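You operate a simulated robot arm through the tools that you are given. There is no shell and no other tool. Be economical: measure what you need, move in short steps, check, and stop when the job is done.

You run a simulated two-armed robot. Do the job below in one go: nothing can be reset, and whatever is moved stays where it is left.

Task
Wipe up the spill on the top of the wiring bench with the cloth and put it back.

Only the result counts: the job must be done as asked and must still hold three seconds after the hand-in. Knocking over, shifting, dropping, spilling or breaking anything else fails it. Flat cloth is picked up by pressing the open fingertips on it (5 to 10 N) and closing them slowly along it; thin cloth reads only 2 to 8 mm in the jaws.

Robot
Two 7-joint arms with two-finger parallel grippers on one trunk, on a base that drives. Base frame: it is fixed to the floor where the robot stands at the start and does not move with it; the origin is under the middle of the robot, x ahead of it, y to its left, z up. Units: mm, rad, N and s.
The left shoulder is at the start at [50, 209, 1171], the right one opposite. With the tool pointing down near the work surface each hand reaches from about 100 to 900 mm from the robot's upright axis, wherever it stands, measured 20 degrees to its own side. Payload 4.4 kg a hand.
The tool frame of a hand sits at the grasp point between the pads (the TCP): z along the fingers, y along the line on which they close. The tips reach 23 mm beyond it. Largest opening 94 mm; finger width 38, thickness 10; the body of the gripper, 54 by 96 mm, starts 39 mm behind the TCP.
Orientation is told as [roll, pitch, yaw] about the base's x, y, z axes, in that order, counted from this pose: with the fingers straight down and closing along the base's y, the tool's x points along the base's -x, its y along +y and its z along -z.

Tools
- The arms move only by the tool apply_moves. It takes "left_rows", "right_rows" or both (then of equal length, played together; a hand with none holds still); each is a list of rows, each a list of 7 numbers: the turn, a rotation vector about the tool's x, y, z in rad, then the shift along the tool's x, y, z in mm, then the opening, from 0 (shut) to 1 (fully open). In form: [[wx, wy, wz, tx, ty, tz, grip], ...]. A call has 1 to 10 rows; each row is the pose to reach, as a shift and turn from the pose commanded when the call began, along the tool's axes at that moment. Each row takes 0.2 s and may step no farther than 50 mm and 0.15 rad from the row before; otherwise, or with a gripper value out of range, the whole call is refused. A pose out of reach is approached as far as the arm can. The call stops where the force on the tool passes 40 N (or 10 N more than at its start, if that is more) or the arm is blocked; 0.2 s more then pass. The fingers move at their own pace (about 108 mm/s each) and stop on an object; they squeeze with about 22 N. The grip force told is the motor's: it shows also when the fingers shut on nothing. Time passes only in rows, and 0.2 s behind the last, so rows that repeat a pose let the fingers close. It gives the time, the measured TCP pose, the force on the tool (base axes), the opening and the grip force at its end, in the units of the frame above (readings bear some noise), with the torque about the TCP (base axes, N m) and any sound that the robot's microphone picked up, and new pictures: "pictures" is both (left out), scene, wrist or none (wrist: the cameras of the hands that moved).
- Cameras (640 x 400 px; columns grow to the right, rows downward): "scene" is now at [143.5, -41.6, 1340.4]; the picture's right is [-0.49, -0.87, 0.00], its down [-0.53, 0.29, -0.80] and it looks along [0.70, -0.39, -0.60] (base axes); focal length 247 px, centre (320, 200). "left" rides on the left gripper at [86, -16, -74] in its tool frame; the picture's right is [0.18, 0.98, 0.00], its down [-0.58, 0.11, -0.81] and it looks along [-0.79, 0.15, 0.59] (tool axes); focal length 243 px, centre (320, 200). "right" rides on the right gripper at [87, 16, -74] in its tool frame; the picture's right is [-0.18, 0.98, 0.00], its down [-0.58, -0.11, -0.81] and it looks along [-0.79, -0.15, 0.59] (tool axes); focal length 243 px, centre (320, 200). There is no depth. A picture from a camera that has moved, and an enlarged one, comes with that camera's place and axes in the base frame and with its lens.
- move_column(by): slides the trunk up (or, below 0, down) by that many mm; the arms and the scene camera ride with it, the base frame stays. It gives what a move gives, with no picture.
- steer(legs): drives the robot by 1 to 6 legs, each [ahead, left, turn to the left] in mm, mm and rad, along the robot's own axes; the way and the turn of a leg run together, so that a leg with both is an arc; at most 1500 mm and 3.142 rad a leg. The arms and the cameras ride along, it lands a little off, and it stops where it bumps. It gives what a move gives, and a new picture of the scene camera.
- pan_tilt(pan, tilt): turns the head with the scene camera to pan (to the left, within 1.396 rad either way) and tilt (down, from -0.506 to 1.204), counted from straight ahead of the robot. It gives what a move gives, and a new picture of the scene camera.
- enlarge(camera, box): a new picture of the part [left, top, right, bottom] of that camera's present view, enlarged. It takes no simulated time.
- finish_job(): hands the job in; it is judged then, once.

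Work in short steps. Places have to be worked out from the pictures, the camera data and where the tool is seen: move nearer, look again, correct. Check each grasp and each placing, and mend what went wrong. You have 120 turns and 260 pictures in all, those below and enlarged ones among them. Open the grippers and draw the arms clear of the work before you hand the job in, unless the task says otherwise; then end with one line.

The tools are called after "Emit:" as a command line: name --argument value ..., lists and objects as JSON in quotes. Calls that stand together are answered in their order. apply_moves: Moves the arms, as the interface text tells. Its arguments: {"type":"object","properties":{"left_rows":{"type":"array","items":{"type":"array","items":{"type":"number"}}},"right_rows":{"type":"array","items":{"type":"array","items":{"type":"number"}}},"pictures":{"type":"string","enum":["both","scene","wrist","none"]}},"required":[]} The other tools are called the same way: move_column (by) slides the trunk up or down; steer (legs) drives the base; pan_tilt (pan, tilt) turns the head that bears the scene camera; enlarge (camera, box) takes an enlarged picture of a part of a camera's view; finish_job () hands the job in.

At the start:

```text
time_s: 0.0
left_tool_pos: [592.4, -47.7, 1090.3]
left_tcp_rot: [0.001, 0.001, 0.003]
left_contact_force: [0.6, 0.3, -0.6]
left_moment: [0.02, -0.02, 0.0]
left_finger_gap: 93.9
left_grip_force: 0.1
right_tool_pos: [350.0, -476.2, 1026.4]
right_tcp_rot: [0.001, 0.002, 0.0]
right_contact_force: [0.0, 0.1, 0.4]
right_moment: [-0.04, -0.01, -0.02]
right_finger_gap: 93.8
right_grip_force: 0.1
trunk travel left (down, up): [-250.0, 313.0]
robot x, y, heading: [-2.8, 1.6, -0.003]
head pan, tilt: [-0.506, 0.646]
```

scene: 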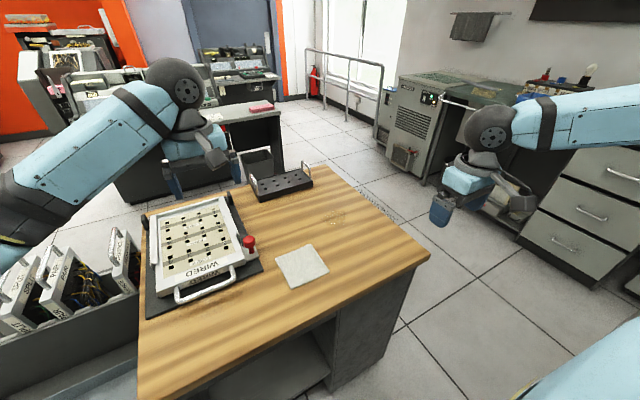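
right: 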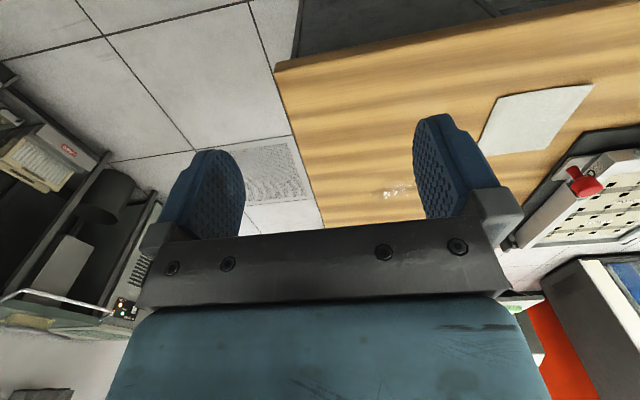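
left: 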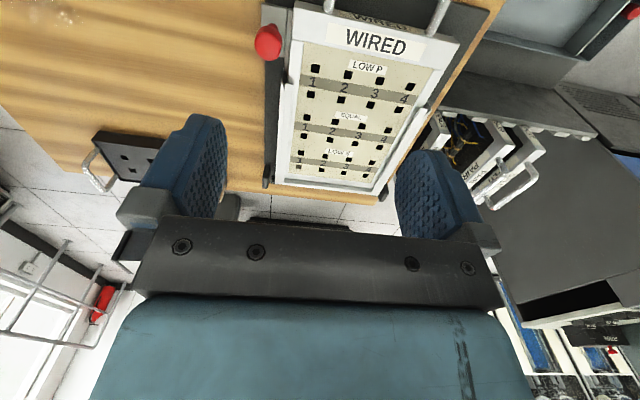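

The bench top shows a cloth near (302,266) and possibly a clear spill near (335,217). I enlarge the scene to confirm.

Emit:
enlarge --camera "scene" --box '[220, 160, 440, 300]'

Emit:
enlarge --camera "right" --box '[300, 60, 620, 260]'

Emit:
enlarge --camera "left" --box '[0, 0, 320, 200]'

```text
2.86 times, centred on (330, 230) of scene
camera zoom: at [143.5, -41.6, 1340.4], right [-0.49, -0.87, 0.0], down [-0.53, 0.29, -0.8], along [0.7, -0.39, -0.6], focal length 706 px, centre (291, 114)
```

zoom: 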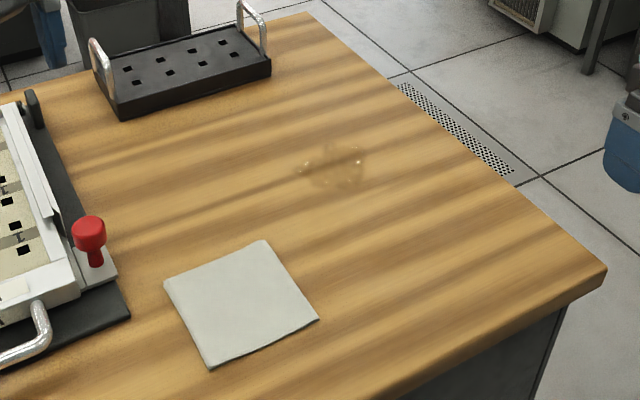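

```text
2.00 times, centred on (460, 160) of right
camera zoom: at [263.4, -459.3, 1101.1], right [0.18, 0.98, 0.0], down [0.58, -0.11, 0.81], along [0.79, -0.15, -0.59], focal length 485 px, centre (40, 280)
```

zoom: 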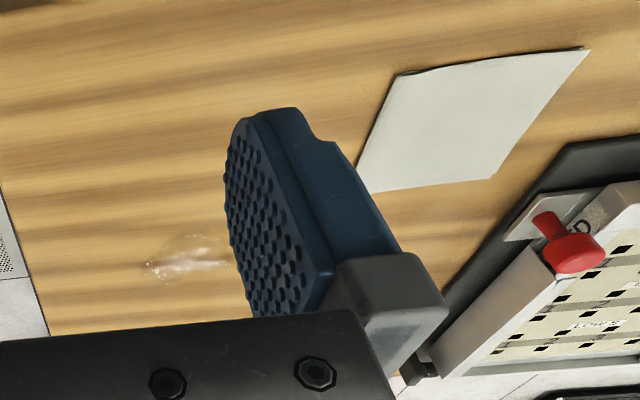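

```text
2.00 times, centred on (160, 100) of left
camera zoom: at [507.2, -63.5, 1164.4], right [-0.19, 0.98, 0.0], down [0.58, 0.11, 0.81], along [0.79, 0.15, -0.59], focal length 485 px, centre (640, 400)
```

zoom: 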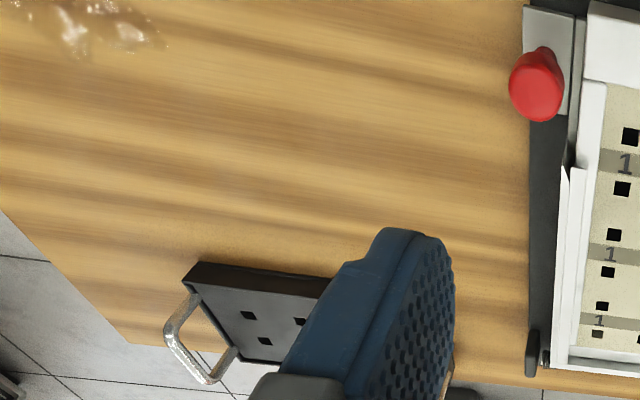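

The bench top is at z≈803. By my reckoning the cloth lies square to the axes, centred at about (538,-208) and roughly 105 mm wide, and the spill is centred at about (655,-387), about 80 mm across. I move the right hand above the cloth and the left hand out of the way.

Emit:
apply_moves --right_rows '[[0, 0, 0, -23.5, 33.5, 12, 0.64], [0, 0, 0, -47, 67, 24, 0.64], [0, 0, 0, -70.5, 100.5, 36, 0.64], [0, 0, 0, -94, 134, 48, 0.64], [0, 0, 0, -117.5, 167.5, 60, 0.64], [0, 0, 0, -141, 201, 72, 0.64], [0, 0, 0, -164.5, 234.5, 84, 0.64], [0, 0, 0, -188, 268, 96, 0.64]]' --left_rows '[[0, 0, 0, 5, 25, 0, 1], [0, 0, 0, 10, 50, 0, 1], [0, 0, 0, 15, 75, 0, 1], [0, 0, 0, 20, 100, 0, 1], [0, 0, 0, 25, 125, 0, 1], [0, 0, 0, 30, 150, 0, 1], [0, 0, 0, 35, 175, 0, 1], [0, 0, 0, 40, 200, 0, 1]]'

```text
time_s: 1.8
left_tool_pos: [552.5, 153.8, 1085.9]
left_tcp_rot: [-0.004, 0.0, -0.002]
left_contact_force: [0.3, 0.5, -0.2]
left_moment: [-0.01, 0.04, -0.01]
left_finger_gap: 93.9
left_grip_force: 0.1
right_tool_pos: [535.5, -206.8, 926.4]
right_tcp_rot: [-0.004, -0.001, 0.0]
right_contact_force: [0.4, 1.0, 0.2]
right_moment: [-0.03, -0.01, 0.01]
right_finger_gap: 60.3
right_grip_force: 0.0
trunk travel left (down, up): [-250.0, 313.0]
robot x, y, heading: [2.4, -3.8, -0.002]
head pan, tilt: [-0.506, 0.646]
camera scene: at [143.9, -39.7, 1340.4], right [-0.49, -0.87, 0.0], down [-0.53, 0.29, -0.8], along [0.7, -0.39, -0.6], focal length 247 px, centre (320, 200)
camera right: at [449.8, -191.2, 1001.0], right [0.18, 0.98, 0.0], down [0.58, -0.11, 0.81], along [0.79, -0.15, -0.59], focal length 243 px, centre (320, 200)
camera left: at [467.4, 138.9, 1161.6], right [-0.18, 0.98, 0.0], down [0.58, 0.11, 0.81], along [0.79, 0.15, -0.59], focal length 243 px, centre (320, 200)
```

scene: 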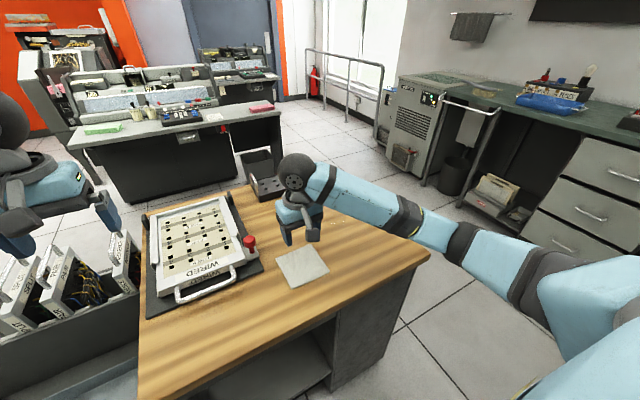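
right: 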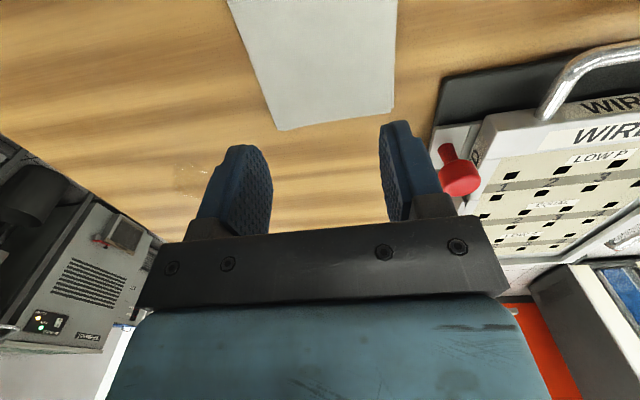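
left: 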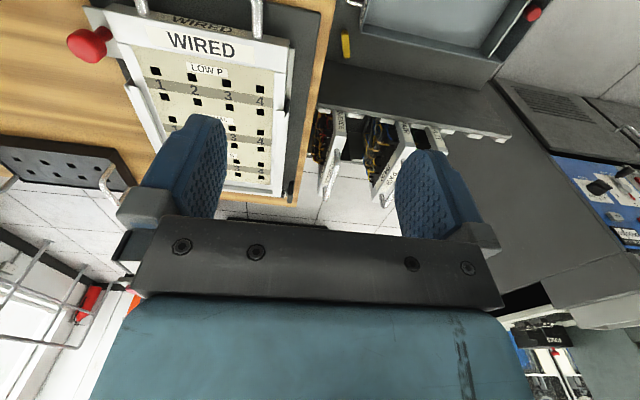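

The wrist camera confirms the cloth position: far corners at (594,-257) and (592,-151). I go down to just above it.

Emit:
apply_moves --right_rows '[[0, 0, 0, -1, 0, 40, 0.64], [0, 0, 0, -2, 0, 75, 0.64], [0, 0, 0, -2, 0, 88, 0.64]]' --pictures "wrist"

```text
time_s: 2.6
left_tool_pos: [552.9, 153.9, 1087.4]
left_tcp_rot: [0.001, 0.0, 0.003]
left_contact_force: [0.5, 0.1, 0.1]
left_moment: [0.01, 0.04, 0.01]
left_finger_gap: 94.2
left_grip_force: 0.0
right_tool_pos: [540.0, -205.1, 842.1]
right_tcp_rot: [-0.001, -0.002, 0.0]
right_contact_force: [0.4, 0.5, 1.1]
right_moment: [-0.02, 0.0, -0.01]
right_finger_gap: 60.2
right_grip_force: 0.1
trunk travel left (down, up): [-250.0, 313.0]
robot x, y, heading: [-0.9, 1.3, 0.002]
head pan, tilt: [-0.506, 0.646]
camera right: at [453.4, -190.6, 915.1], right [0.18, 0.98, 0.0], down [0.58, -0.11, 0.81], along [0.79, -0.15, -0.59], focal length 243 px, centre (320, 200)
```

right: 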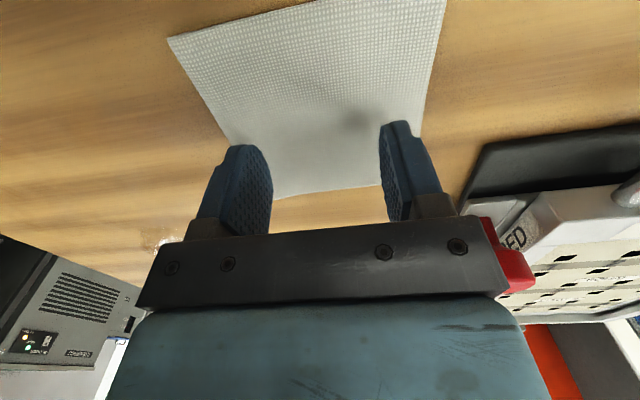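

The fingers are centred over the cloth, about 15 mm above it. I lower in small steps and watch the force.

Emit:
apply_moves --right_rows '[[0, 0, 0, 0, 0, 4, 0.64], [0, 0, 0, 0, 0, 8, 0.64], [0, 0, 0, 0, 0, 11, 0.64], [0, 0, 0, 0, 0, 13, 0.64]]' --pictures "none"

```text
time_s: 3.6
left_tool_pos: [553.3, 152.8, 1087.4]
left_tcp_rot: [0.001, 0.001, 0.0]
left_contact_force: [-0.1, 0.2, -0.4]
left_moment: [-0.01, -0.02, 0.03]
left_finger_gap: 94.3
left_grip_force: 0.1
right_tool_pos: [539.2, -205.9, 829.3]
right_tcp_rot: [0.001, -0.002, -0.001]
right_contact_force: [-0.1, 0.0, 0.0]
right_moment: [0.01, 0.02, -0.02]
right_finger_gap: 60.3
right_grip_force: 0.1
trunk travel left (down, up): [-250.0, 313.0]
robot x, y, heading: [1.6, -2.9, -0.002]
head pan, tilt: [-0.506, 0.646]
```

No contact yet, so I step further down.

Emit:
apply_moves --right_rows '[[0, 0, 0, 0, 0, 1, 0.64], [0, 0, 0, 0, 0, 2, 0.64], [0, 0, 0, 0, 0, 3, 0.64]]' --pictures "none"

```text
time_s: 4.4
left_tool_pos: [552.1, 153.0, 1088.3]
left_tcp_rot: [-0.001, 0.0, 0.002]
left_contact_force: [0.4, -0.3, 0.3]
left_moment: [-0.01, -0.03, 0.03]
left_finger_gap: 94.1
left_grip_force: 0.1
right_tool_pos: [539.6, -207.2, 826.8]
right_tcp_rot: [0.001, -0.001, 0.0]
right_contact_force: [0.0, -0.2, 1.4]
right_moment: [-0.04, 0.01, -0.03]
right_finger_gap: 60.1
right_grip_force: 0.1
trunk travel left (down, up): [-250.0, 313.0]
robot x, y, heading: [-1.9, 2.5, -0.004]
head pan, tilt: [-0.506, 0.646]
```

A slight contact may be starting. I go on by 1 mm steps.

Emit:
apply_moves --right_rows '[[0, 0, 0, 0, 0, 1, 0.64], [0, 0, 0, 0, 0, 2, 0.64]]' --pictures "none"

```text
time_s: 5.0
left_tool_pos: [551.6, 153.4, 1088.1]
left_tcp_rot: [0.0, -0.001, 0.001]
left_contact_force: [-0.1, 0.6, 0.6]
left_moment: [0.0, 0.0, 0.02]
left_finger_gap: 94.0
left_grip_force: 0.1
right_tool_pos: [540.0, -206.0, 824.3]
right_tcp_rot: [-0.001, -0.005, 0.0]
right_contact_force: [2.4, 1.5, 16.9]
right_moment: [-0.19, -0.02, 0.01]
right_finger_gap: 60.5
right_grip_force: 0.0
trunk travel left (down, up): [-250.0, 313.0]
robot x, y, heading: [-0.4, 2.6, 0.001]
head pan, tilt: [-0.506, 0.646]
```

Contact reads 17 N, which is too much. I back off 0.9 mm, then begin closing slowly.

Emit:
apply_moves --right_rows '[[0, 0, 0, 0, 0, -0.9, 0.64], [0, 0, 0, 0, 0, -0.9, 0.62], [0, 0, 0, 0, 0, -0.9, 0.59], [0, 0, 0, 0, 0, -0.9, 0.56]]' --pictures "wrist"

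```text
time_s: 6.0
left_tool_pos: [551.6, 153.1, 1087.0]
left_tcp_rot: [0.001, -0.001, 0.002]
left_contact_force: [-0.4, -0.2, 0.3]
left_moment: [-0.02, 0.0, -0.02]
left_finger_gap: 94.1
left_grip_force: 0.0
right_tool_pos: [539.7, -207.5, 824.8]
right_tcp_rot: [0.001, -0.002, 0.001]
right_contact_force: [-0.6, -1.4, 14.2]
right_moment: [0.19, 0.03, 0.04]
right_finger_gap: 51.5
right_grip_force: 0.1
trunk travel left (down, up): [-250.0, 313.0]
robot x, y, heading: [2.1, -0.0, 0.004]
head pan, tilt: [-0.506, 0.646]
camera right: at [453.0, -191.1, 900.0], right [0.18, 0.98, 0.0], down [0.58, -0.11, 0.81], along [0.79, -0.15, -0.59], focal length 243 px, centre (320, 200)
```

right: 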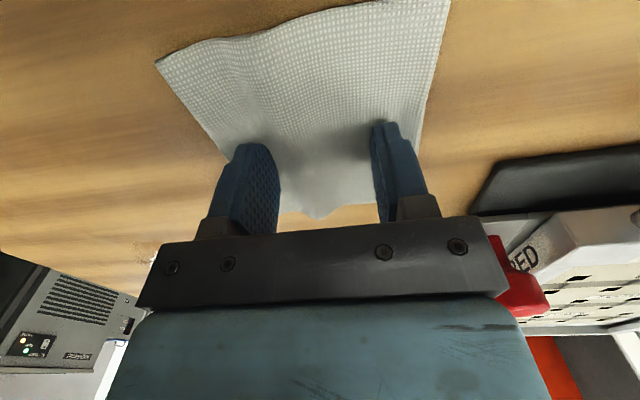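

The cloth is already buckling between the tips. The force is 14 N, so I ease up 0.5 mm and keep closing.

Emit:
apply_moves --right_rows '[[0, 0, 0, 0, 0, -0.5, 0.53], [0, 0, 0, 0, 0, -0.5, 0.5], [0, 0, 0, 0, 0, -0.5, 0.47], [0, 0, 0, 0, 0, -0.5, 0.44], [0, 0, 0, 0, 0, -0.5, 0.41], [0, 0, 0, 0, 0, -0.5, 0.38], [0, 0, 0, 0, 0, -0.5, 0.35]]' --pictures "wrist"

```text
time_s: 7.6
left_tool_pos: [552.4, 152.2, 1086.2]
left_tcp_rot: [0.002, 0.0, 0.001]
left_contact_force: [0.2, -0.9, 0.2]
left_moment: [0.0, -0.01, -0.01]
left_finger_gap: 93.8
left_grip_force: 0.1
right_tool_pos: [539.1, -206.2, 825.8]
right_tcp_rot: [0.001, -0.003, 0.001]
right_contact_force: [0.7, -0.2, 3.0]
right_moment: [0.03, 0.04, -0.02]
right_finger_gap: 32.8
right_grip_force: 0.1
trunk travel left (down, up): [-250.0, 313.0]
robot x, y, heading: [2.0, 1.2, 0.004]
head pan, tilt: [-0.506, 0.646]
camera right: at [453.8, -191.1, 900.4], right [0.18, 0.98, 0.0], down [0.58, -0.11, 0.81], along [0.79, -0.15, -0.59], focal length 243 px, centre (320, 200)
```

right: 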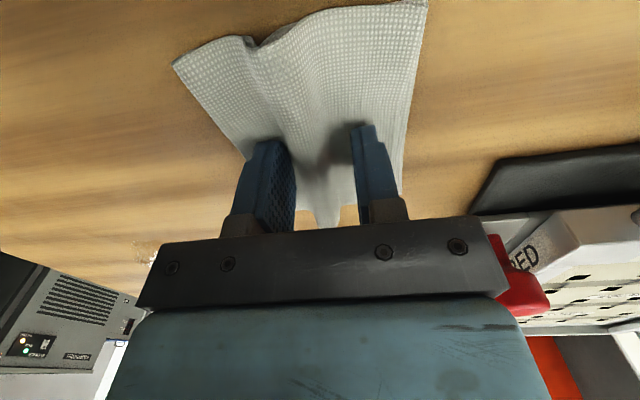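

The fold is gathering well but the force has dropped to 3 N. I press down 0.4 mm and finish closing.

Emit:
apply_moves --right_rows '[[0, 0, 0, 0, 0, 0.4, 0.33], [0, 0, 0, 0, 0, 0.4, 0.3], [0, 0, 0, 0, 0, 0.4, 0.26], [0, 0, 0, 0, 0, 0.4, 0.22], [0, 0, 0, 0, 0, 0.4, 0.18], [0, 0, 0, 0, 0, 0.4, 0.14], [0, 0, 0, 0, 0, 0.4, 0.1], [0, 0, 0, 0, 0, 0.4, 0.05], [0, 0, 0, 0, 0, 0.4, 0.0], [0, 0, 0, 0, 0, 0.4, 0.0]]' --pictures "wrist"

```text
time_s: 9.8
left_tool_pos: [552.0, 153.4, 1087.4]
left_tcp_rot: [0.0, 0.001, 0.001]
left_contact_force: [-0.2, 0.4, -0.2]
left_moment: [0.0, -0.01, 0.01]
left_finger_gap: 94.0
left_grip_force: 0.2
right_tool_pos: [539.1, -206.7, 826.3]
right_tcp_rot: [-0.001, -0.003, 0.001]
right_contact_force: [-0.2, -1.0, 3.5]
right_moment: [0.01, 0.01, -0.01]
right_finger_gap: 8.4
right_grip_force: 22.5
trunk travel left (down, up): [-250.0, 313.0]
robot x, y, heading: [0.5, -2.3, 0.0]
head pan, tilt: [-0.506, 0.646]
camera right: at [453.2, -191.3, 900.4], right [0.18, 0.98, 0.0], down [0.58, -0.11, 0.81], along [0.79, -0.15, -0.59], focal length 243 px, centre (320, 200)
```

right: 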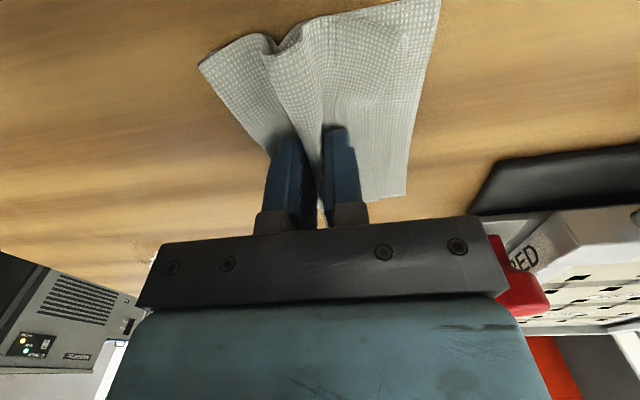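

The grasp holds at an 8.4 mm gap with 22 N. I lift 40 mm and check.

Emit:
apply_moves --right_rows '[[0, 0, 0, 0, 0, -15, 0], [0, 0, 0, 0, 0, -30, 0], [0, 0, 0, 0, 0, -45, 0], [0, 0, 0, 0, 0, -60, 0]]'

```text
time_s: 10.8
left_tool_pos: [552.3, 152.0, 1087.8]
left_tcp_rot: [0.0, 0.0, 0.002]
left_contact_force: [-0.4, 0.3, 0.5]
left_moment: [0.0, 0.02, -0.03]
left_finger_gap: 93.9
left_grip_force: 0.0
right_tool_pos: [538.0, -205.7, 884.2]
right_tcp_rot: [-0.002, 0.001, -0.001]
right_contact_force: [-1.0, 0.6, -0.6]
right_moment: [-0.03, 0.0, 0.03]
right_finger_gap: 8.2
right_grip_force: 22.3
trunk travel left (down, up): [-250.0, 313.0]
robot x, y, heading: [-0.2, -2.2, 0.004]
head pan, tilt: [-0.506, 0.646]
camera scene: at [143.4, -41.5, 1340.3], right [-0.49, -0.87, 0.0], down [-0.53, 0.29, -0.8], along [0.7, -0.39, -0.6], focal length 247 px, centre (320, 200)
camera right: at [452.5, -190.8, 959.7], right [0.18, 0.98, 0.0], down [0.58, -0.11, 0.81], along [0.79, -0.15, -0.59], focal length 243 px, centre (320, 200)
```

scene: 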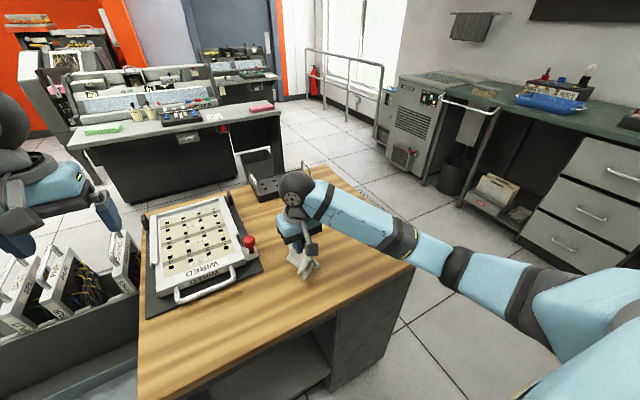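
right: 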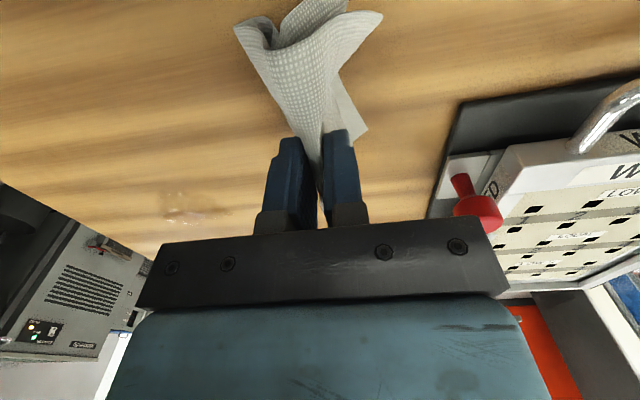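

The cloth is held and hanging. The spill is now re-estimated at about (648,-382). I move the cloth over it, staying at this height.

Emit:
apply_moves --right_rows '[[0, 0, 0, -22, -35, 0, 0], [0, 0, 0, -44, -70, 0, 0], [0, 0, 0, -66, -105, 0, 0], [0, 0, 0, -88, -140, 0, 0], [0, 0, 0, -100, -176, 0, 0]]'

```text
time_s: 12.0
left_tool_pos: [552.0, 151.4, 1088.3]
left_tcp_rot: [0.002, 0.001, 0.002]
left_contact_force: [0.8, -0.3, -0.7]
left_moment: [-0.02, 0.02, 0.01]
left_finger_gap: 94.1
left_grip_force: 0.0
right_tool_pos: [643.5, -380.5, 884.1]
right_tcp_rot: [0.0, -0.002, 0.0]
right_contact_force: [0.0, -0.1, -0.3]
right_moment: [0.0, 0.01, 0.01]
right_finger_gap: 8.3
right_grip_force: 21.4
trunk travel left (down, up): [-250.0, 313.0]
robot x, y, heading: [3.2, 0.6, -0.003]
head pan, tilt: [-0.506, 0.646]
camera scene: at [143.4, -42.1, 1340.3], right [-0.49, -0.87, 0.0], down [-0.53, 0.29, -0.8], along [0.7, -0.39, -0.6], focal length 247 px, centre (320, 200)
camera right: at [556.9, -365.8, 959.0], right [0.18, 0.98, 0.0], down [0.58, -0.11, 0.81], along [0.79, -0.15, -0.59], focal length 243 px, centre (320, 200)
```

scene: 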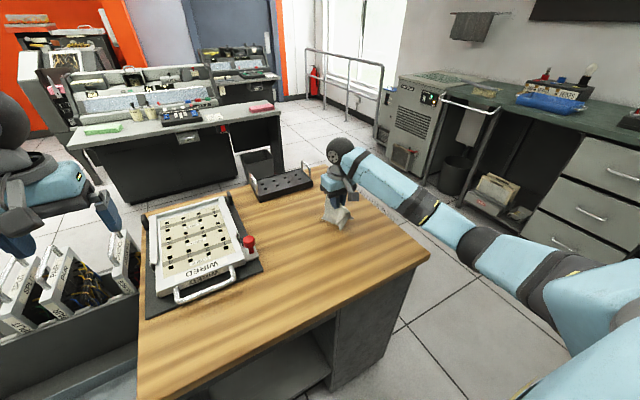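
right: 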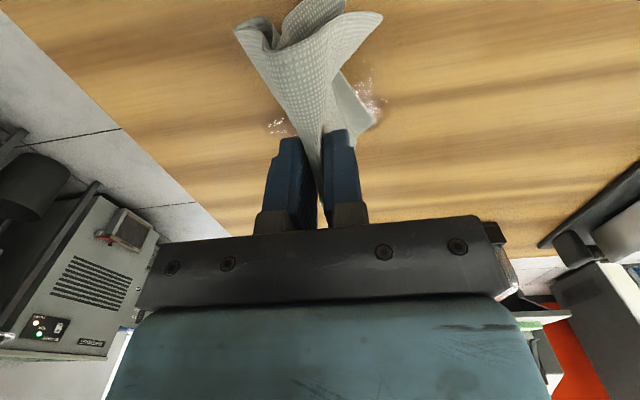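

The spill shows on both sides of the cloth, spanning about y −425 to −345, so the hand is over it. I lower onto it.

Emit:
apply_moves --right_rows '[[0, 0, 0, -5, -3, 12, 0], [0, 0, 0, -10, -3, 24, 0], [0, 0, 0, -10, -3, 36, 0], [0, 0, 0, -10, -3, 46, 0], [0, 0, 0, -10, -3, 52, 0], [0, 0, 0, -10, -3, 55, 0]]' --pictures "wrist"

```text
time_s: 13.4
left_tool_pos: [552.6, 152.6, 1088.2]
left_tcp_rot: [-0.001, 0.001, 0.002]
left_contact_force: [0.3, -0.5, -1.0]
left_moment: [-0.03, 0.02, 0.01]
left_finger_gap: 94.2
left_grip_force: 0.0
right_tool_pos: [649.6, -385.3, 831.1]
right_tcp_rot: [0.001, -0.001, -0.001]
right_contact_force: [1.3, -0.2, 3.8]
right_moment: [-0.03, 0.01, 0.01]
right_finger_gap: 8.4
right_grip_force: 21.9
trunk travel left (down, up): [-250.0, 313.0]
robot x, y, heading: [-0.6, -0.5, -0.0]
head pan, tilt: [-0.506, 0.646]
camera right: at [564.2, -370.3, 905.9], right [0.18, 0.98, 0.0], down [0.58, -0.11, 0.81], along [0.79, -0.15, -0.59], focal length 243 px, centre (320, 200)
```

right: 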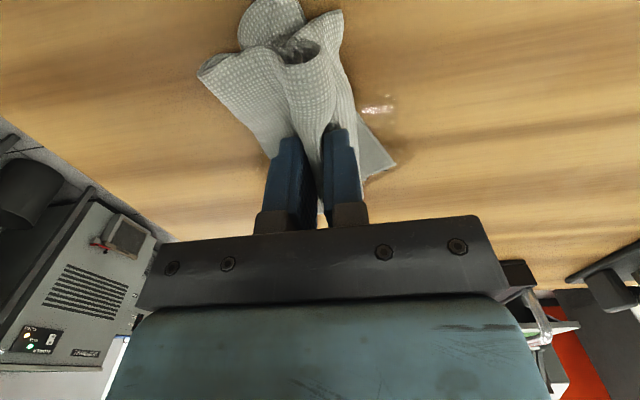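

Light contact of 4 N. I press 1.5 mm further and begin wiping strokes along y over the spill.

Emit:
apply_moves --right_rows '[[0, 0, 0, 0, 0, 1.5, 0], [0, 0, 0, 0, 20, 1.5, 0], [0, 0, 0, 0, 40, 1.5, 0], [0, 0, 0, 0, 50, 1.5, 0], [0, 0, 0, 0, 30, 1.5, 0], [0, 0, 0, 0, 10, 1.5, 0], [0, 0, 0, 0, -10, 1.5, 0], [0, 0, 0, 0, -30, 1.5, 0], [0, 0, 0, 0, -45, 1.5, 0], [0, 0, 0, 0, -55, 1.5, 0]]' --pictures "both"

```text
time_s: 15.6
left_tool_pos: [552.1, 153.2, 1087.6]
left_tcp_rot: [0.0, 0.001, 0.002]
left_contact_force: [-0.7, -1.2, -0.5]
left_moment: [0.04, 0.03, -0.02]
left_finger_gap: 94.1
left_grip_force: 0.0
right_tool_pos: [650.5, -441.0, 828.9]
right_tcp_rot: [0.002, -0.002, 0.0]
right_contact_force: [0.4, 1.7, 1.5]
right_moment: [0.04, 0.02, 0.01]
right_finger_gap: 8.5
right_grip_force: 21.7
trunk travel left (down, up): [-250.0, 313.0]
robot x, y, heading: [-1.0, -3.9, -0.0]
head pan, tilt: [-0.506, 0.646]
camera scene: at [143.3, -41.5, 1340.4], right [-0.49, -0.87, 0.0], down [-0.53, 0.29, -0.8], along [0.7, -0.39, -0.6], focal length 247 px, centre (320, 200)
camera right: at [563.7, -424.9, 903.3], right [0.18, 0.98, 0.0], down [0.58, -0.11, 0.81], along [0.79, -0.15, -0.59], focal length 243 px, centre (320, 200)
```

scene: 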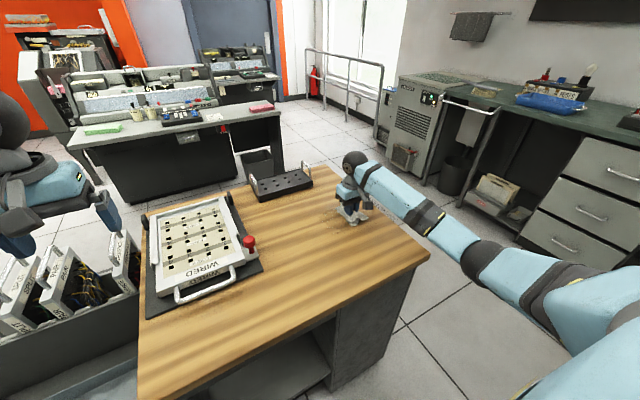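
right: 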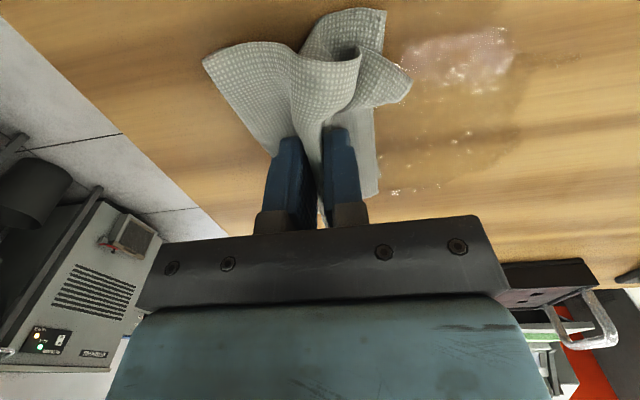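

The spill is still there (x≈612–695, y≈−425…−345), and the pressure fell to 1.5 N. I press deeper and stroke back.

Emit:
apply_moves --right_rows '[[0, 0, 0, 0, 0, 1.5, 0], [0, 0, 0, 0, 0, 3, 0], [0, 0, 0, 0, 18, 3, 0], [0, 0, 0, 0, 36, 3, 0], [0, 0, 0, 0, 54, 3, 0]]' --pictures "none"

```text
time_s: 16.8
left_tool_pos: [552.0, 153.9, 1087.9]
left_tcp_rot: [0.0, 0.0, 0.002]
left_contact_force: [0.0, 0.0, 0.7]
left_moment: [0.0, 0.02, -0.02]
left_finger_gap: 93.9
left_grip_force: 0.0
right_tool_pos: [650.6, -384.7, 827.0]
right_tcp_rot: [0.001, -0.002, 0.0]
right_contact_force: [0.7, -5.2, 9.2]
right_moment: [-0.17, -0.07, 0.0]
right_finger_gap: 8.3
right_grip_force: 22.4
trunk travel left (down, up): [-250.0, 313.0]
robot x, y, heading: [-1.2, 1.3, 0.001]
head pan, tilt: [-0.506, 0.646]
```

Now 9 N with friction, which is good. I continue to the left end, then shift x to 625 and come back.

Emit:
apply_moves --right_rows '[[0, 0, 0, 0, 18, 0, 0], [0, 0, 0, 0, 36, 0, 0], [0, 0, 0, 0, 50, 0, 0], [0, 0, 0, 25, 45, 0, 0], [0, 0, 0, 25, 27, 0, 0], [0, 0, 0, 25, 9, 0, 0], [0, 0, 0, 25, -9, 0, 0], [0, 0, 0, 25, -27, 0, 0], [0, 0, 0, 25, -45, 0, 0], [0, 0, 0, 25, -58, 0, 0]]' --pictures "wrist"

```text
time_s: 19.0
left_tool_pos: [552.4, 152.6, 1087.6]
left_tcp_rot: [0.001, 0.0, 0.001]
left_contact_force: [-0.2, 0.2, -0.3]
left_moment: [-0.04, -0.02, -0.04]
left_finger_gap: 93.9
left_grip_force: 0.1
right_tool_pos: [628.1, -444.2, 826.6]
right_tcp_rot: [0.0, 0.001, 0.0]
right_contact_force: [-1.0, 1.1, 3.5]
right_moment: [0.03, 0.04, -0.01]
right_finger_gap: 8.3
right_grip_force: 21.9
trunk travel left (down, up): [-250.0, 313.0]
robot x, y, heading: [2.8, 2.7, 0.003]
head pan, tilt: [-0.506, 0.646]
camera right: at [540.3, -428.5, 901.4], right [0.18, 0.98, 0.0], down [0.58, -0.11, 0.81], along [0.79, -0.15, -0.59], focal length 243 px, centre (320, 200)
```

right: 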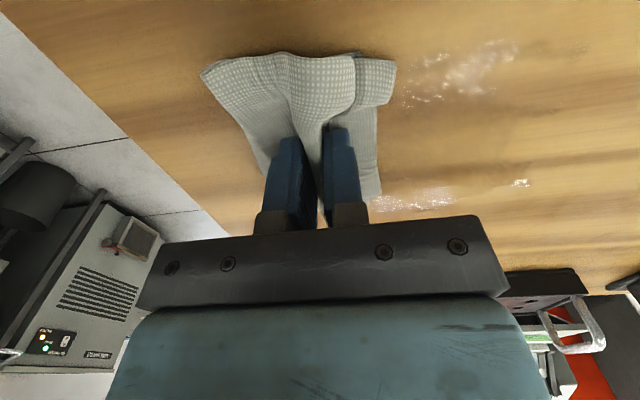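

The middle strip is clean. Bands remain near x≈600 (y −410…−360) and x≈682 (y −420…−330). I do the near band now.

Emit:
apply_moves --right_rows '[[0, 0, 0, 12, 5, 0.6, 0], [0, 0, 0, 25, 10, 0.6, 0], [0, 0, 0, 27, 28, 0.6, 0], [0, 0, 0, 27, 46, 0.6, 0], [0, 0, 0, 27, 64, 0.6, 0], [0, 0, 0, 27, 82, 0.6, 0], [0, 0, 0, 27, 100, 0.6, 0], [0, 0, 0, 27, 110, 0.6, 0]]' --pictures "wrist"

```text
time_s: 20.8
left_tool_pos: [550.8, 153.0, 1088.9]
left_tcp_rot: [0.0, -0.001, 0.002]
left_contact_force: [0.5, 0.2, 0.0]
left_moment: [0.0, -0.01, 0.02]
left_finger_gap: 93.8
left_grip_force: 0.1
right_tool_pos: [598.8, -335.9, 826.7]
right_tcp_rot: [0.0, -0.002, -0.001]
right_contact_force: [1.4, -4.8, 11.8]
right_moment: [-0.16, -0.04, -0.02]
right_finger_gap: 8.5
right_grip_force: 21.9
trunk travel left (down, up): [-250.0, 313.0]
robot x, y, heading: [-3.2, -1.9, -0.002]
head pan, tilt: [-0.506, 0.646]
camera right: at [512.8, -320.3, 900.9], right [0.18, 0.98, 0.0], down [0.58, -0.11, 0.81], along [0.79, -0.15, -0.59], focal length 243 px, centre (320, 200)
```

right: 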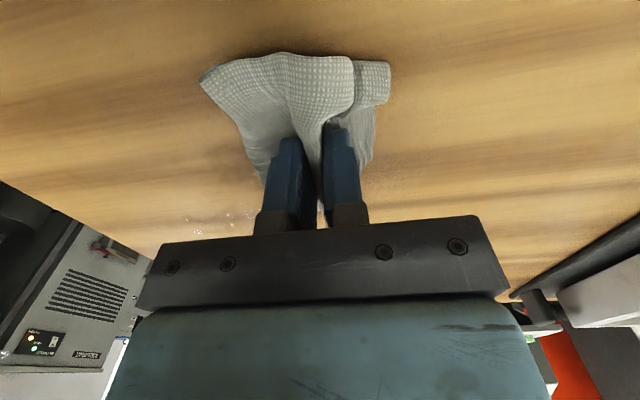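

The near band is gone and only the far band is left. I drag to x≈684 and stroke back towards −y.

Emit:
apply_moves --right_rows '[[0, 0, 0, -22, 3, 0, 0], [0, 0, 0, -44, 6, 0, 0], [0, 0, 0, -66, 8, 0, 0], [0, 0, 0, -86, 10, 0, 0], [0, 0, 0, -86, -10, 0.3, 0], [0, 0, 0, -86, -30, 0.3, 0], [0, 0, 0, -86, -50, 0.6, 0], [0, 0, 0, -86, -70, 0.8, 0], [0, 0, 0, -86, -90, 1, 0], [0, 0, 0, -86, -108, 1, 0]]' --pictures "wrist"

```text
time_s: 23.0
left_tool_pos: [552.0, 153.5, 1088.3]
left_tcp_rot: [0.002, 0.0, 0.002]
left_contact_force: [0.1, 0.4, 0.1]
left_moment: [-0.04, -0.01, -0.02]
left_finger_gap: 94.1
left_grip_force: 0.1
right_tool_pos: [683.5, -443.5, 827.0]
right_tcp_rot: [0.0, -0.001, 0.0]
right_contact_force: [-0.4, 2.3, 5.5]
right_moment: [0.0, -0.01, -0.02]
right_finger_gap: 8.5
right_grip_force: 21.9
trunk travel left (down, up): [-250.0, 313.0]
robot x, y, heading: [-1.7, -0.4, -0.001]
head pan, tilt: [-0.506, 0.646]
camera right: at [595.7, -426.9, 901.1], right [0.18, 0.98, 0.0], down [0.58, -0.11, 0.81], along [0.79, -0.15, -0.59], focal length 243 px, centre (320, 200)
```

right: 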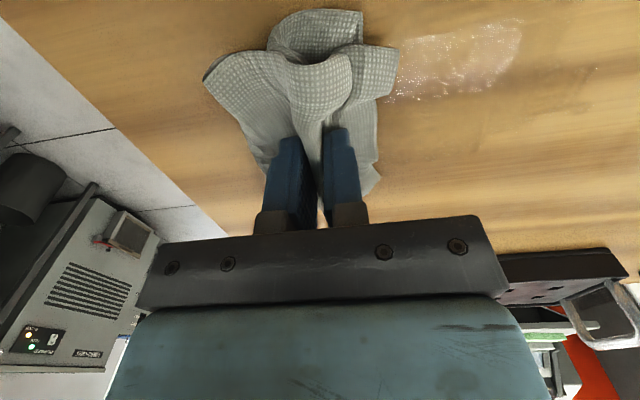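

A stripe remains at x≈640–662, y −415…−350. I stroke back along x≈652 with slightly more pressure.

Emit:
apply_moves --right_rows '[[0, 0, 0, 18, 0, 0.6, 0], [0, 0, 0, 34, 2, 1, 0], [0, 0, 0, 34, 20, 1, 0], [0, 0, 0, 34, 38, 1, 0], [0, 0, 0, 34, 56, 1, 0], [0, 0, 0, 34, 74, 1, 0], [0, 0, 0, 34, 92, 1, 0], [0, 0, 0, 34, 108, 1, 0]]' --pictures "wrist"

```text
time_s: 24.8
left_tool_pos: [550.0, 152.3, 1089.4]
left_tcp_rot: [-0.001, -0.001, 0.002]
left_contact_force: [-0.6, -0.4, 0.0]
left_moment: [-0.03, 0.0, 0.01]
left_finger_gap: 93.8
left_grip_force: 0.1
right_tool_pos: [649.5, -334.4, 825.2]
right_tcp_rot: [-0.002, -0.005, -0.001]
right_contact_force: [-0.7, -8.9, 26.1]
right_moment: [-0.31, 0.06, 0.03]
right_finger_gap: 8.7
right_grip_force: 21.9
trunk travel left (down, up): [-250.0, 313.0]
robot x, y, heading: [-0.7, 0.6, -0.001]
head pan, tilt: [-0.506, 0.646]
camera right: at [562.9, -319.3, 900.3], right [0.19, 0.98, 0.0], down [0.58, -0.11, 0.81], along [0.8, -0.15, -0.59], focal length 243 px, centre (320, 200)
```

right: 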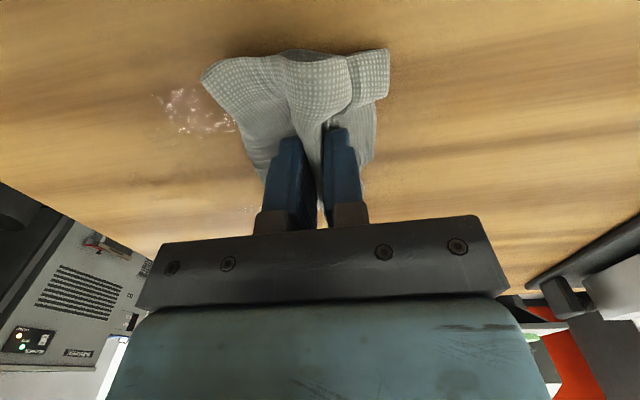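

Patches seem left at about (616,-384) and (695,-394). I lift clear to get a full view.

Emit:
apply_moves --right_rows '[[0, 0, 0, 0, 0, -20, 0], [0, 0, 0, 15, 30, -45, 0], [0, 0, 0, 40, 60, -70, 0], [0, 0, 0, 60, 80, -90, 0]]' --pictures "both"

Emit:
enlarge --camera "scene" --box '[240, 170, 440, 300]'

Emit:
enlarge --camera "right" --box '[60, 40, 320, 240]'

```text
time_s: 25.8
left_tool_pos: [552.0, 154.1, 1087.3]
left_tcp_rot: [-0.001, 0.001, 0.001]
left_contact_force: [0.6, -0.2, -0.4]
left_moment: [0.0, -0.02, 0.02]
left_finger_gap: 94.0
left_grip_force: 0.0
right_tool_pos: [587.1, -254.0, 912.1]
right_tcp_rot: [0.0, 0.0, 0.0]
right_contact_force: [0.5, 0.3, -0.2]
right_moment: [0.01, -0.03, 0.02]
right_finger_gap: 8.4
right_grip_force: 22.1
trunk travel left (down, up): [-250.0, 313.0]
robot x, y, heading: [1.4, 0.5, -0.002]
head pan, tilt: [-0.506, 0.646]
camera scene: at [143.1, -41.3, 1340.4], right [-0.49, -0.87, 0.0], down [-0.53, 0.29, -0.8], along [0.7, -0.39, -0.6], focal length 247 px, centre (320, 200)
camera right: at [501.2, -238.0, 986.0], right [0.18, 0.98, 0.0], down [0.58, -0.11, 0.81], along [0.79, -0.15, -0.59], focal length 243 px, centre (320, 200)
```

scene: 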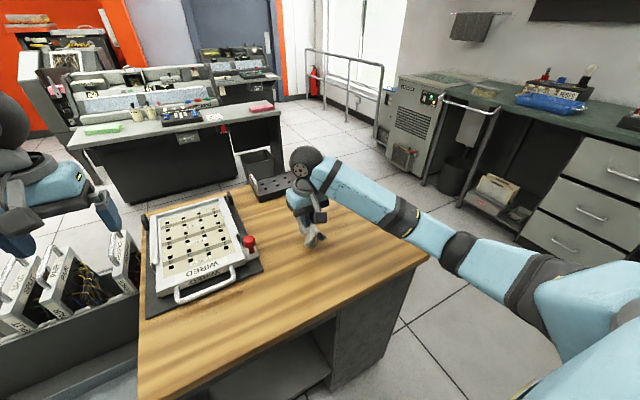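
right: 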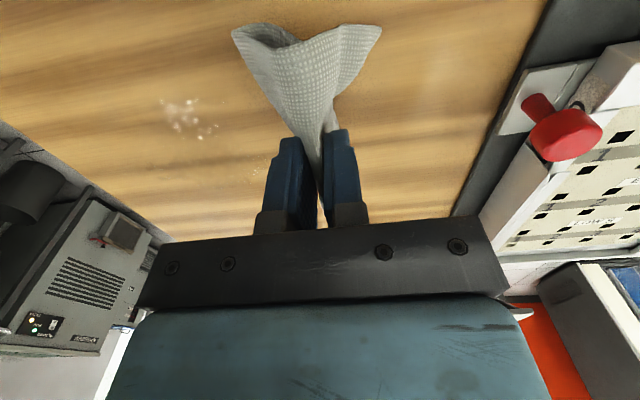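

```text
3.08 times, centred on (340, 235) of scene
camera zoom: at [143.1, -41.3, 1340.4], right [-0.49, -0.87, 0.0], down [-0.53, 0.29, -0.8], along [0.7, -0.39, -0.6], focal length 760 px, centre (258, 92)
```

zoom: 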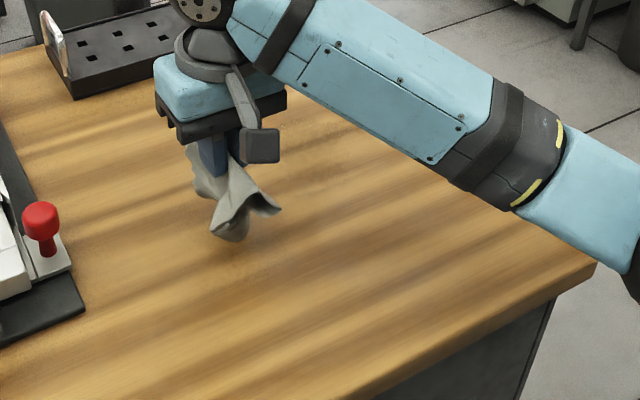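

```text
2.00 times, centred on (190, 140) of right
camera zoom: at [501.2, -238.0, 986.0], right [0.18, 0.98, 0.0], down [0.58, -0.11, 0.81], along [0.79, -0.15, -0.59], focal length 485 px, centre (580, 320)
```

zoom: 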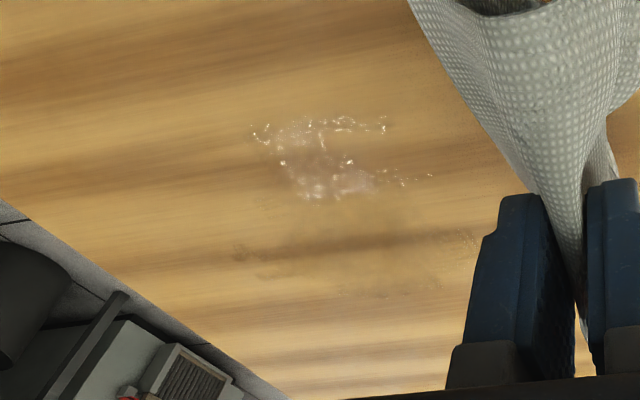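

A patch remains at x≈590–628, y≈−400…−331. I go back down at (612,-318) and stroke towards −y.

Emit:
apply_moves --right_rows '[[0, 0, 0, -12, -30, 20, 0], [0, 0, 0, -25, -64, 50, 0], [0, 0, 0, -25, -64, 72, 0], [0, 0, 0, -25, -64, 83, 0], [0, 0, 0, -25, -64, 88, 0], [0, 0, 0, -25, -82, 88.2, 0], [0, 0, 0, -25, -100, 88.5, 0], [0, 0, 0, -25, -118, 88.8, 0], [0, 0, 0, -25, -136, 89, 0], [0, 0, 0, -25, -154, 89.2, 0]]' --pictures "wrist"

```text
time_s: 28.0
left_tool_pos: [550.8, 153.9, 1087.6]
left_tcp_rot: [-0.001, -0.001, 0.0]
left_contact_force: [0.1, -0.1, -0.4]
left_moment: [-0.02, 0.01, 0.01]
left_finger_gap: 94.1
left_grip_force: 0.1
right_tool_pos: [616.6, -410.5, 826.0]
right_tcp_rot: [-0.001, -0.005, 0.0]
right_contact_force: [0.2, 6.0, 12.9]
right_moment: [0.21, -0.07, 0.04]
right_finger_gap: 8.3
right_grip_force: 21.9
trunk travel left (down, up): [-250.0, 313.0]
robot x, y, heading: [2.7, -2.5, -0.002]
head pan, tilt: [-0.506, 0.646]
camera right: at [529.4, -393.7, 901.1], right [0.18, 0.98, 0.0], down [0.58, -0.11, 0.81], along [0.79, -0.15, -0.59], focal length 243 px, centre (320, 200)
```

right: 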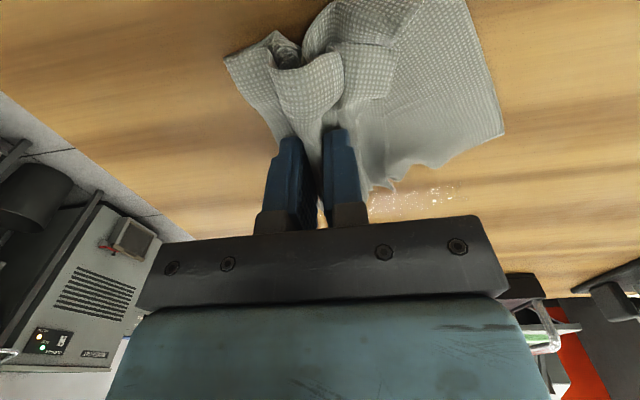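

Residue appears at about (672,-345…-385). I continue the stroke to its end, shift to x≈672 and come back.

Emit:
apply_moves --right_rows '[[0, 0, 0, 0, -18, 0, 0], [0, 0, 0, 0, -30, 0.3, 0], [0, 0, 0, -20, -30, 0.3, 0], [0, 0, 0, -40, -28, 0.3, 0], [0, 0, 0, -56, -20, 0, 0], [0, 0, 0, -56, 0, 0, 0], [0, 0, 0, -56, 20, -0.3, 0], [0, 0, 0, -56, 40, -0.6, 0], [0, 0, 0, -56, 60, -0.8, 0], [0, 0, 0, -56, 85, -1, 0]]' --pictures "wrist"

```text
time_s: 30.2
left_tool_pos: [551.5, 153.1, 1087.0]
left_tcp_rot: [0.001, 0.002, 0.003]
left_contact_force: [-0.4, -0.8, 0.4]
left_moment: [0.01, -0.02, 0.03]
left_finger_gap: 93.9
left_grip_force: 0.0
right_tool_pos: [670.7, -323.3, 826.6]
right_tcp_rot: [0.0, 0.0, -0.002]
right_contact_force: [-0.5, -2.6, 5.4]
right_moment: [0.0, -0.01, 0.03]
right_finger_gap: 7.7
right_grip_force: 22.3
trunk travel left (down, up): [-250.0, 313.0]
robot x, y, heading: [-3.6, -0.0, 0.001]
head pan, tilt: [-0.506, 0.646]
camera right: at [585.4, -308.6, 901.5], right [0.18, 0.98, 0.0], down [0.58, -0.11, 0.81], along [0.79, -0.15, -0.59], focal length 243 px, centre (320, 200)
```

right: 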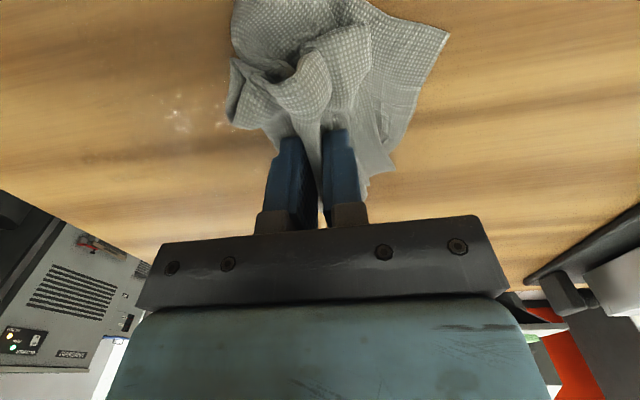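

Only a faint residue remains near (640,-385). I stroke along x≈641 towards −y.

Emit:
apply_moves --right_rows '[[0, 0, 0, 15, 0, 0.2, 0], [0, 0, 0, 30, -5, 0.4, 0], [0, 0, 0, 30, -23, 0.4, 0], [0, 0, 0, 30, -41, 0.4, 0], [0, 0, 0, 30, -59, 0.6, 0], [0, 0, 0, 30, -77, 0.8, 0], [0, 0, 0, 30, -95, 1, 0], [0, 0, 0, 30, -115, 1, 0], [0, 0, 0, 30, -130, 1, 0]]' --pictures "wrist"

```text
time_s: 32.2
left_tool_pos: [551.7, 154.0, 1087.3]
left_tcp_rot: [0.001, -0.001, 0.001]
left_contact_force: [0.2, -0.6, -0.1]
left_moment: [0.0, -0.01, -0.02]
left_finger_gap: 93.8
left_grip_force: 0.1
right_tool_pos: [641.5, -452.3, 826.7]
right_tcp_rot: [0.0, -0.001, 0.001]
right_contact_force: [-0.3, 2.9, 6.8]
right_moment: [0.13, 0.01, -0.03]
right_finger_gap: 7.8
right_grip_force: 22.3
trunk travel left (down, up): [-250.0, 313.0]
robot x, y, heading: [-1.3, 0.9, 0.0]
head pan, tilt: [-0.506, 0.646]
camera right: at [554.3, -437.3, 901.1], right [0.18, 0.98, 0.0], down [0.58, -0.11, 0.81], along [0.79, -0.15, -0.59], focal length 243 px, centre (320, 200)
```

right: 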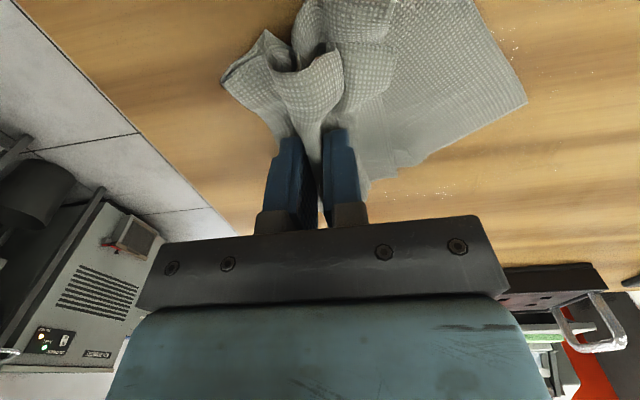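

Specks are left at about (695,-383) and (602,-377). I go to x≈694 and stroke +y past them.

Emit:
apply_moves --right_rows '[[0, 0, 0, -18, 2, 0, 0], [0, 0, 0, -36, 4, 0, 0], [0, 0, 0, -52, 10, 0.2, 0], [0, 0, 0, -52, 28, 0.2, 0], [0, 0, 0, -52, 46, 0.2, 0], [0, 0, 0, -52, 64, 0, 0], [0, 0, 0, -52, 82, -0.2, 0], [0, 0, 0, -52, 100, -0.4, 0], [0, 0, 0, -52, 118, -0.6, 0], [0, 0, 0, -35, 130, -0.8, 0]]' --pictures "wrist"

Emit:
apply_moves --right_rows '[[0, 0, 0, 20, 0, 0, 0], [0, 0, 0, 40, 0, 0, 0], [0, 0, 0, 60, 0, 0, 0], [0, 0, 0, 77, -6, 0, 0], [0, 0, 0, 77, -24, 0, 0], [0, 0, 0, 77, -42, 0, 0], [0, 0, 0, 77, -60, 0.2, 0], [0, 0, 0, 77, -78, 0.4, 0], [0, 0, 0, 77, -96, 0.6, 0], [0, 0, 0, 77, -120, 0.6, 0]]' --pictures "wrist"

```text
time_s: 34.4
left_tool_pos: [551.4, 153.3, 1088.2]
left_tcp_rot: [0.0, -0.001, 0.001]
left_contact_force: [-0.9, 0.7, 0.1]
left_moment: [-0.02, 0.0, -0.01]
left_finger_gap: 93.8
left_grip_force: 0.0
right_tool_pos: [675.3, -323.0, 826.4]
right_tcp_rot: [0.001, -0.004, -0.001]
right_contact_force: [3.7, -2.3, 8.7]
right_moment: [0.04, -0.04, -0.05]
right_finger_gap: 8.0
right_grip_force: 21.9
trunk travel left (down, up): [-250.0, 313.0]
robot x, y, heading: [3.1, 0.7, -0.002]
head pan, tilt: [-0.506, 0.646]
camera right: at [587.8, -306.4, 901.1], right [0.18, 0.98, 0.0], down [0.58, -0.11, 0.81], along [0.79, -0.15, -0.59], focal length 243 px, centre (320, 200)
```

right: 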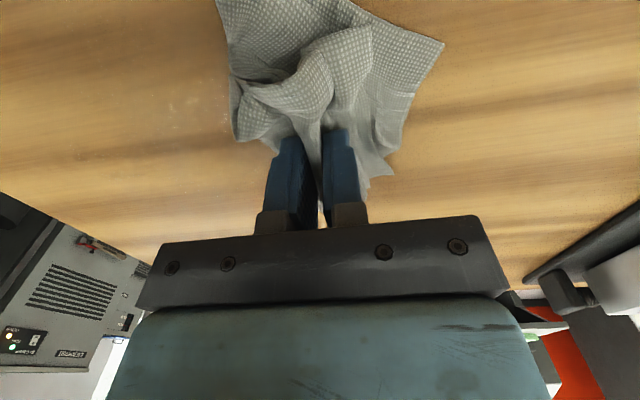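

```text
time_s: 36.6
left_tool_pos: [551.6, 153.3, 1088.5]
left_tcp_rot: [-0.001, -0.002, 0.002]
left_contact_force: [0.9, -0.3, 0.6]
left_moment: [0.02, 0.02, 0.02]
left_finger_gap: 94.0
left_grip_force: 0.1
right_tool_pos: [599.1, -444.4, 825.3]
right_tcp_rot: [-0.001, -0.005, 0.0]
right_contact_force: [-0.3, 5.5, 15.6]
right_moment: [0.27, 0.06, 0.01]
right_finger_gap: 7.8
right_grip_force: 21.8
trunk travel left (down, up): [-250.0, 313.0]
robot x, y, heading: [-1.7, 0.5, 0.005]
head pan, tilt: [-0.506, 0.646]
camera right: at [512.0, -428.9, 900.7], right [0.18, 0.98, 0.0], down [0.58, -0.11, 0.81], along [0.79, -0.15, -0.59], focal length 243 px, centre (320, 200)
```

right: 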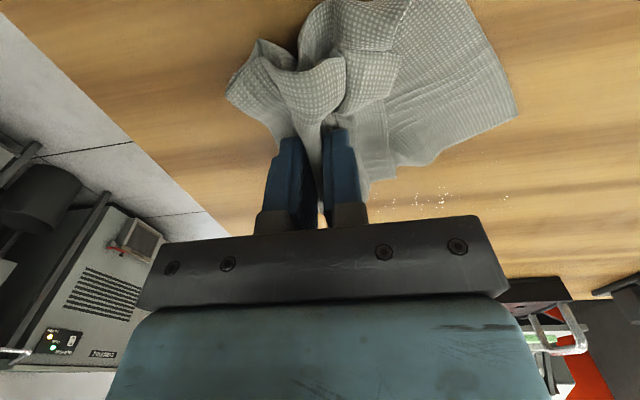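

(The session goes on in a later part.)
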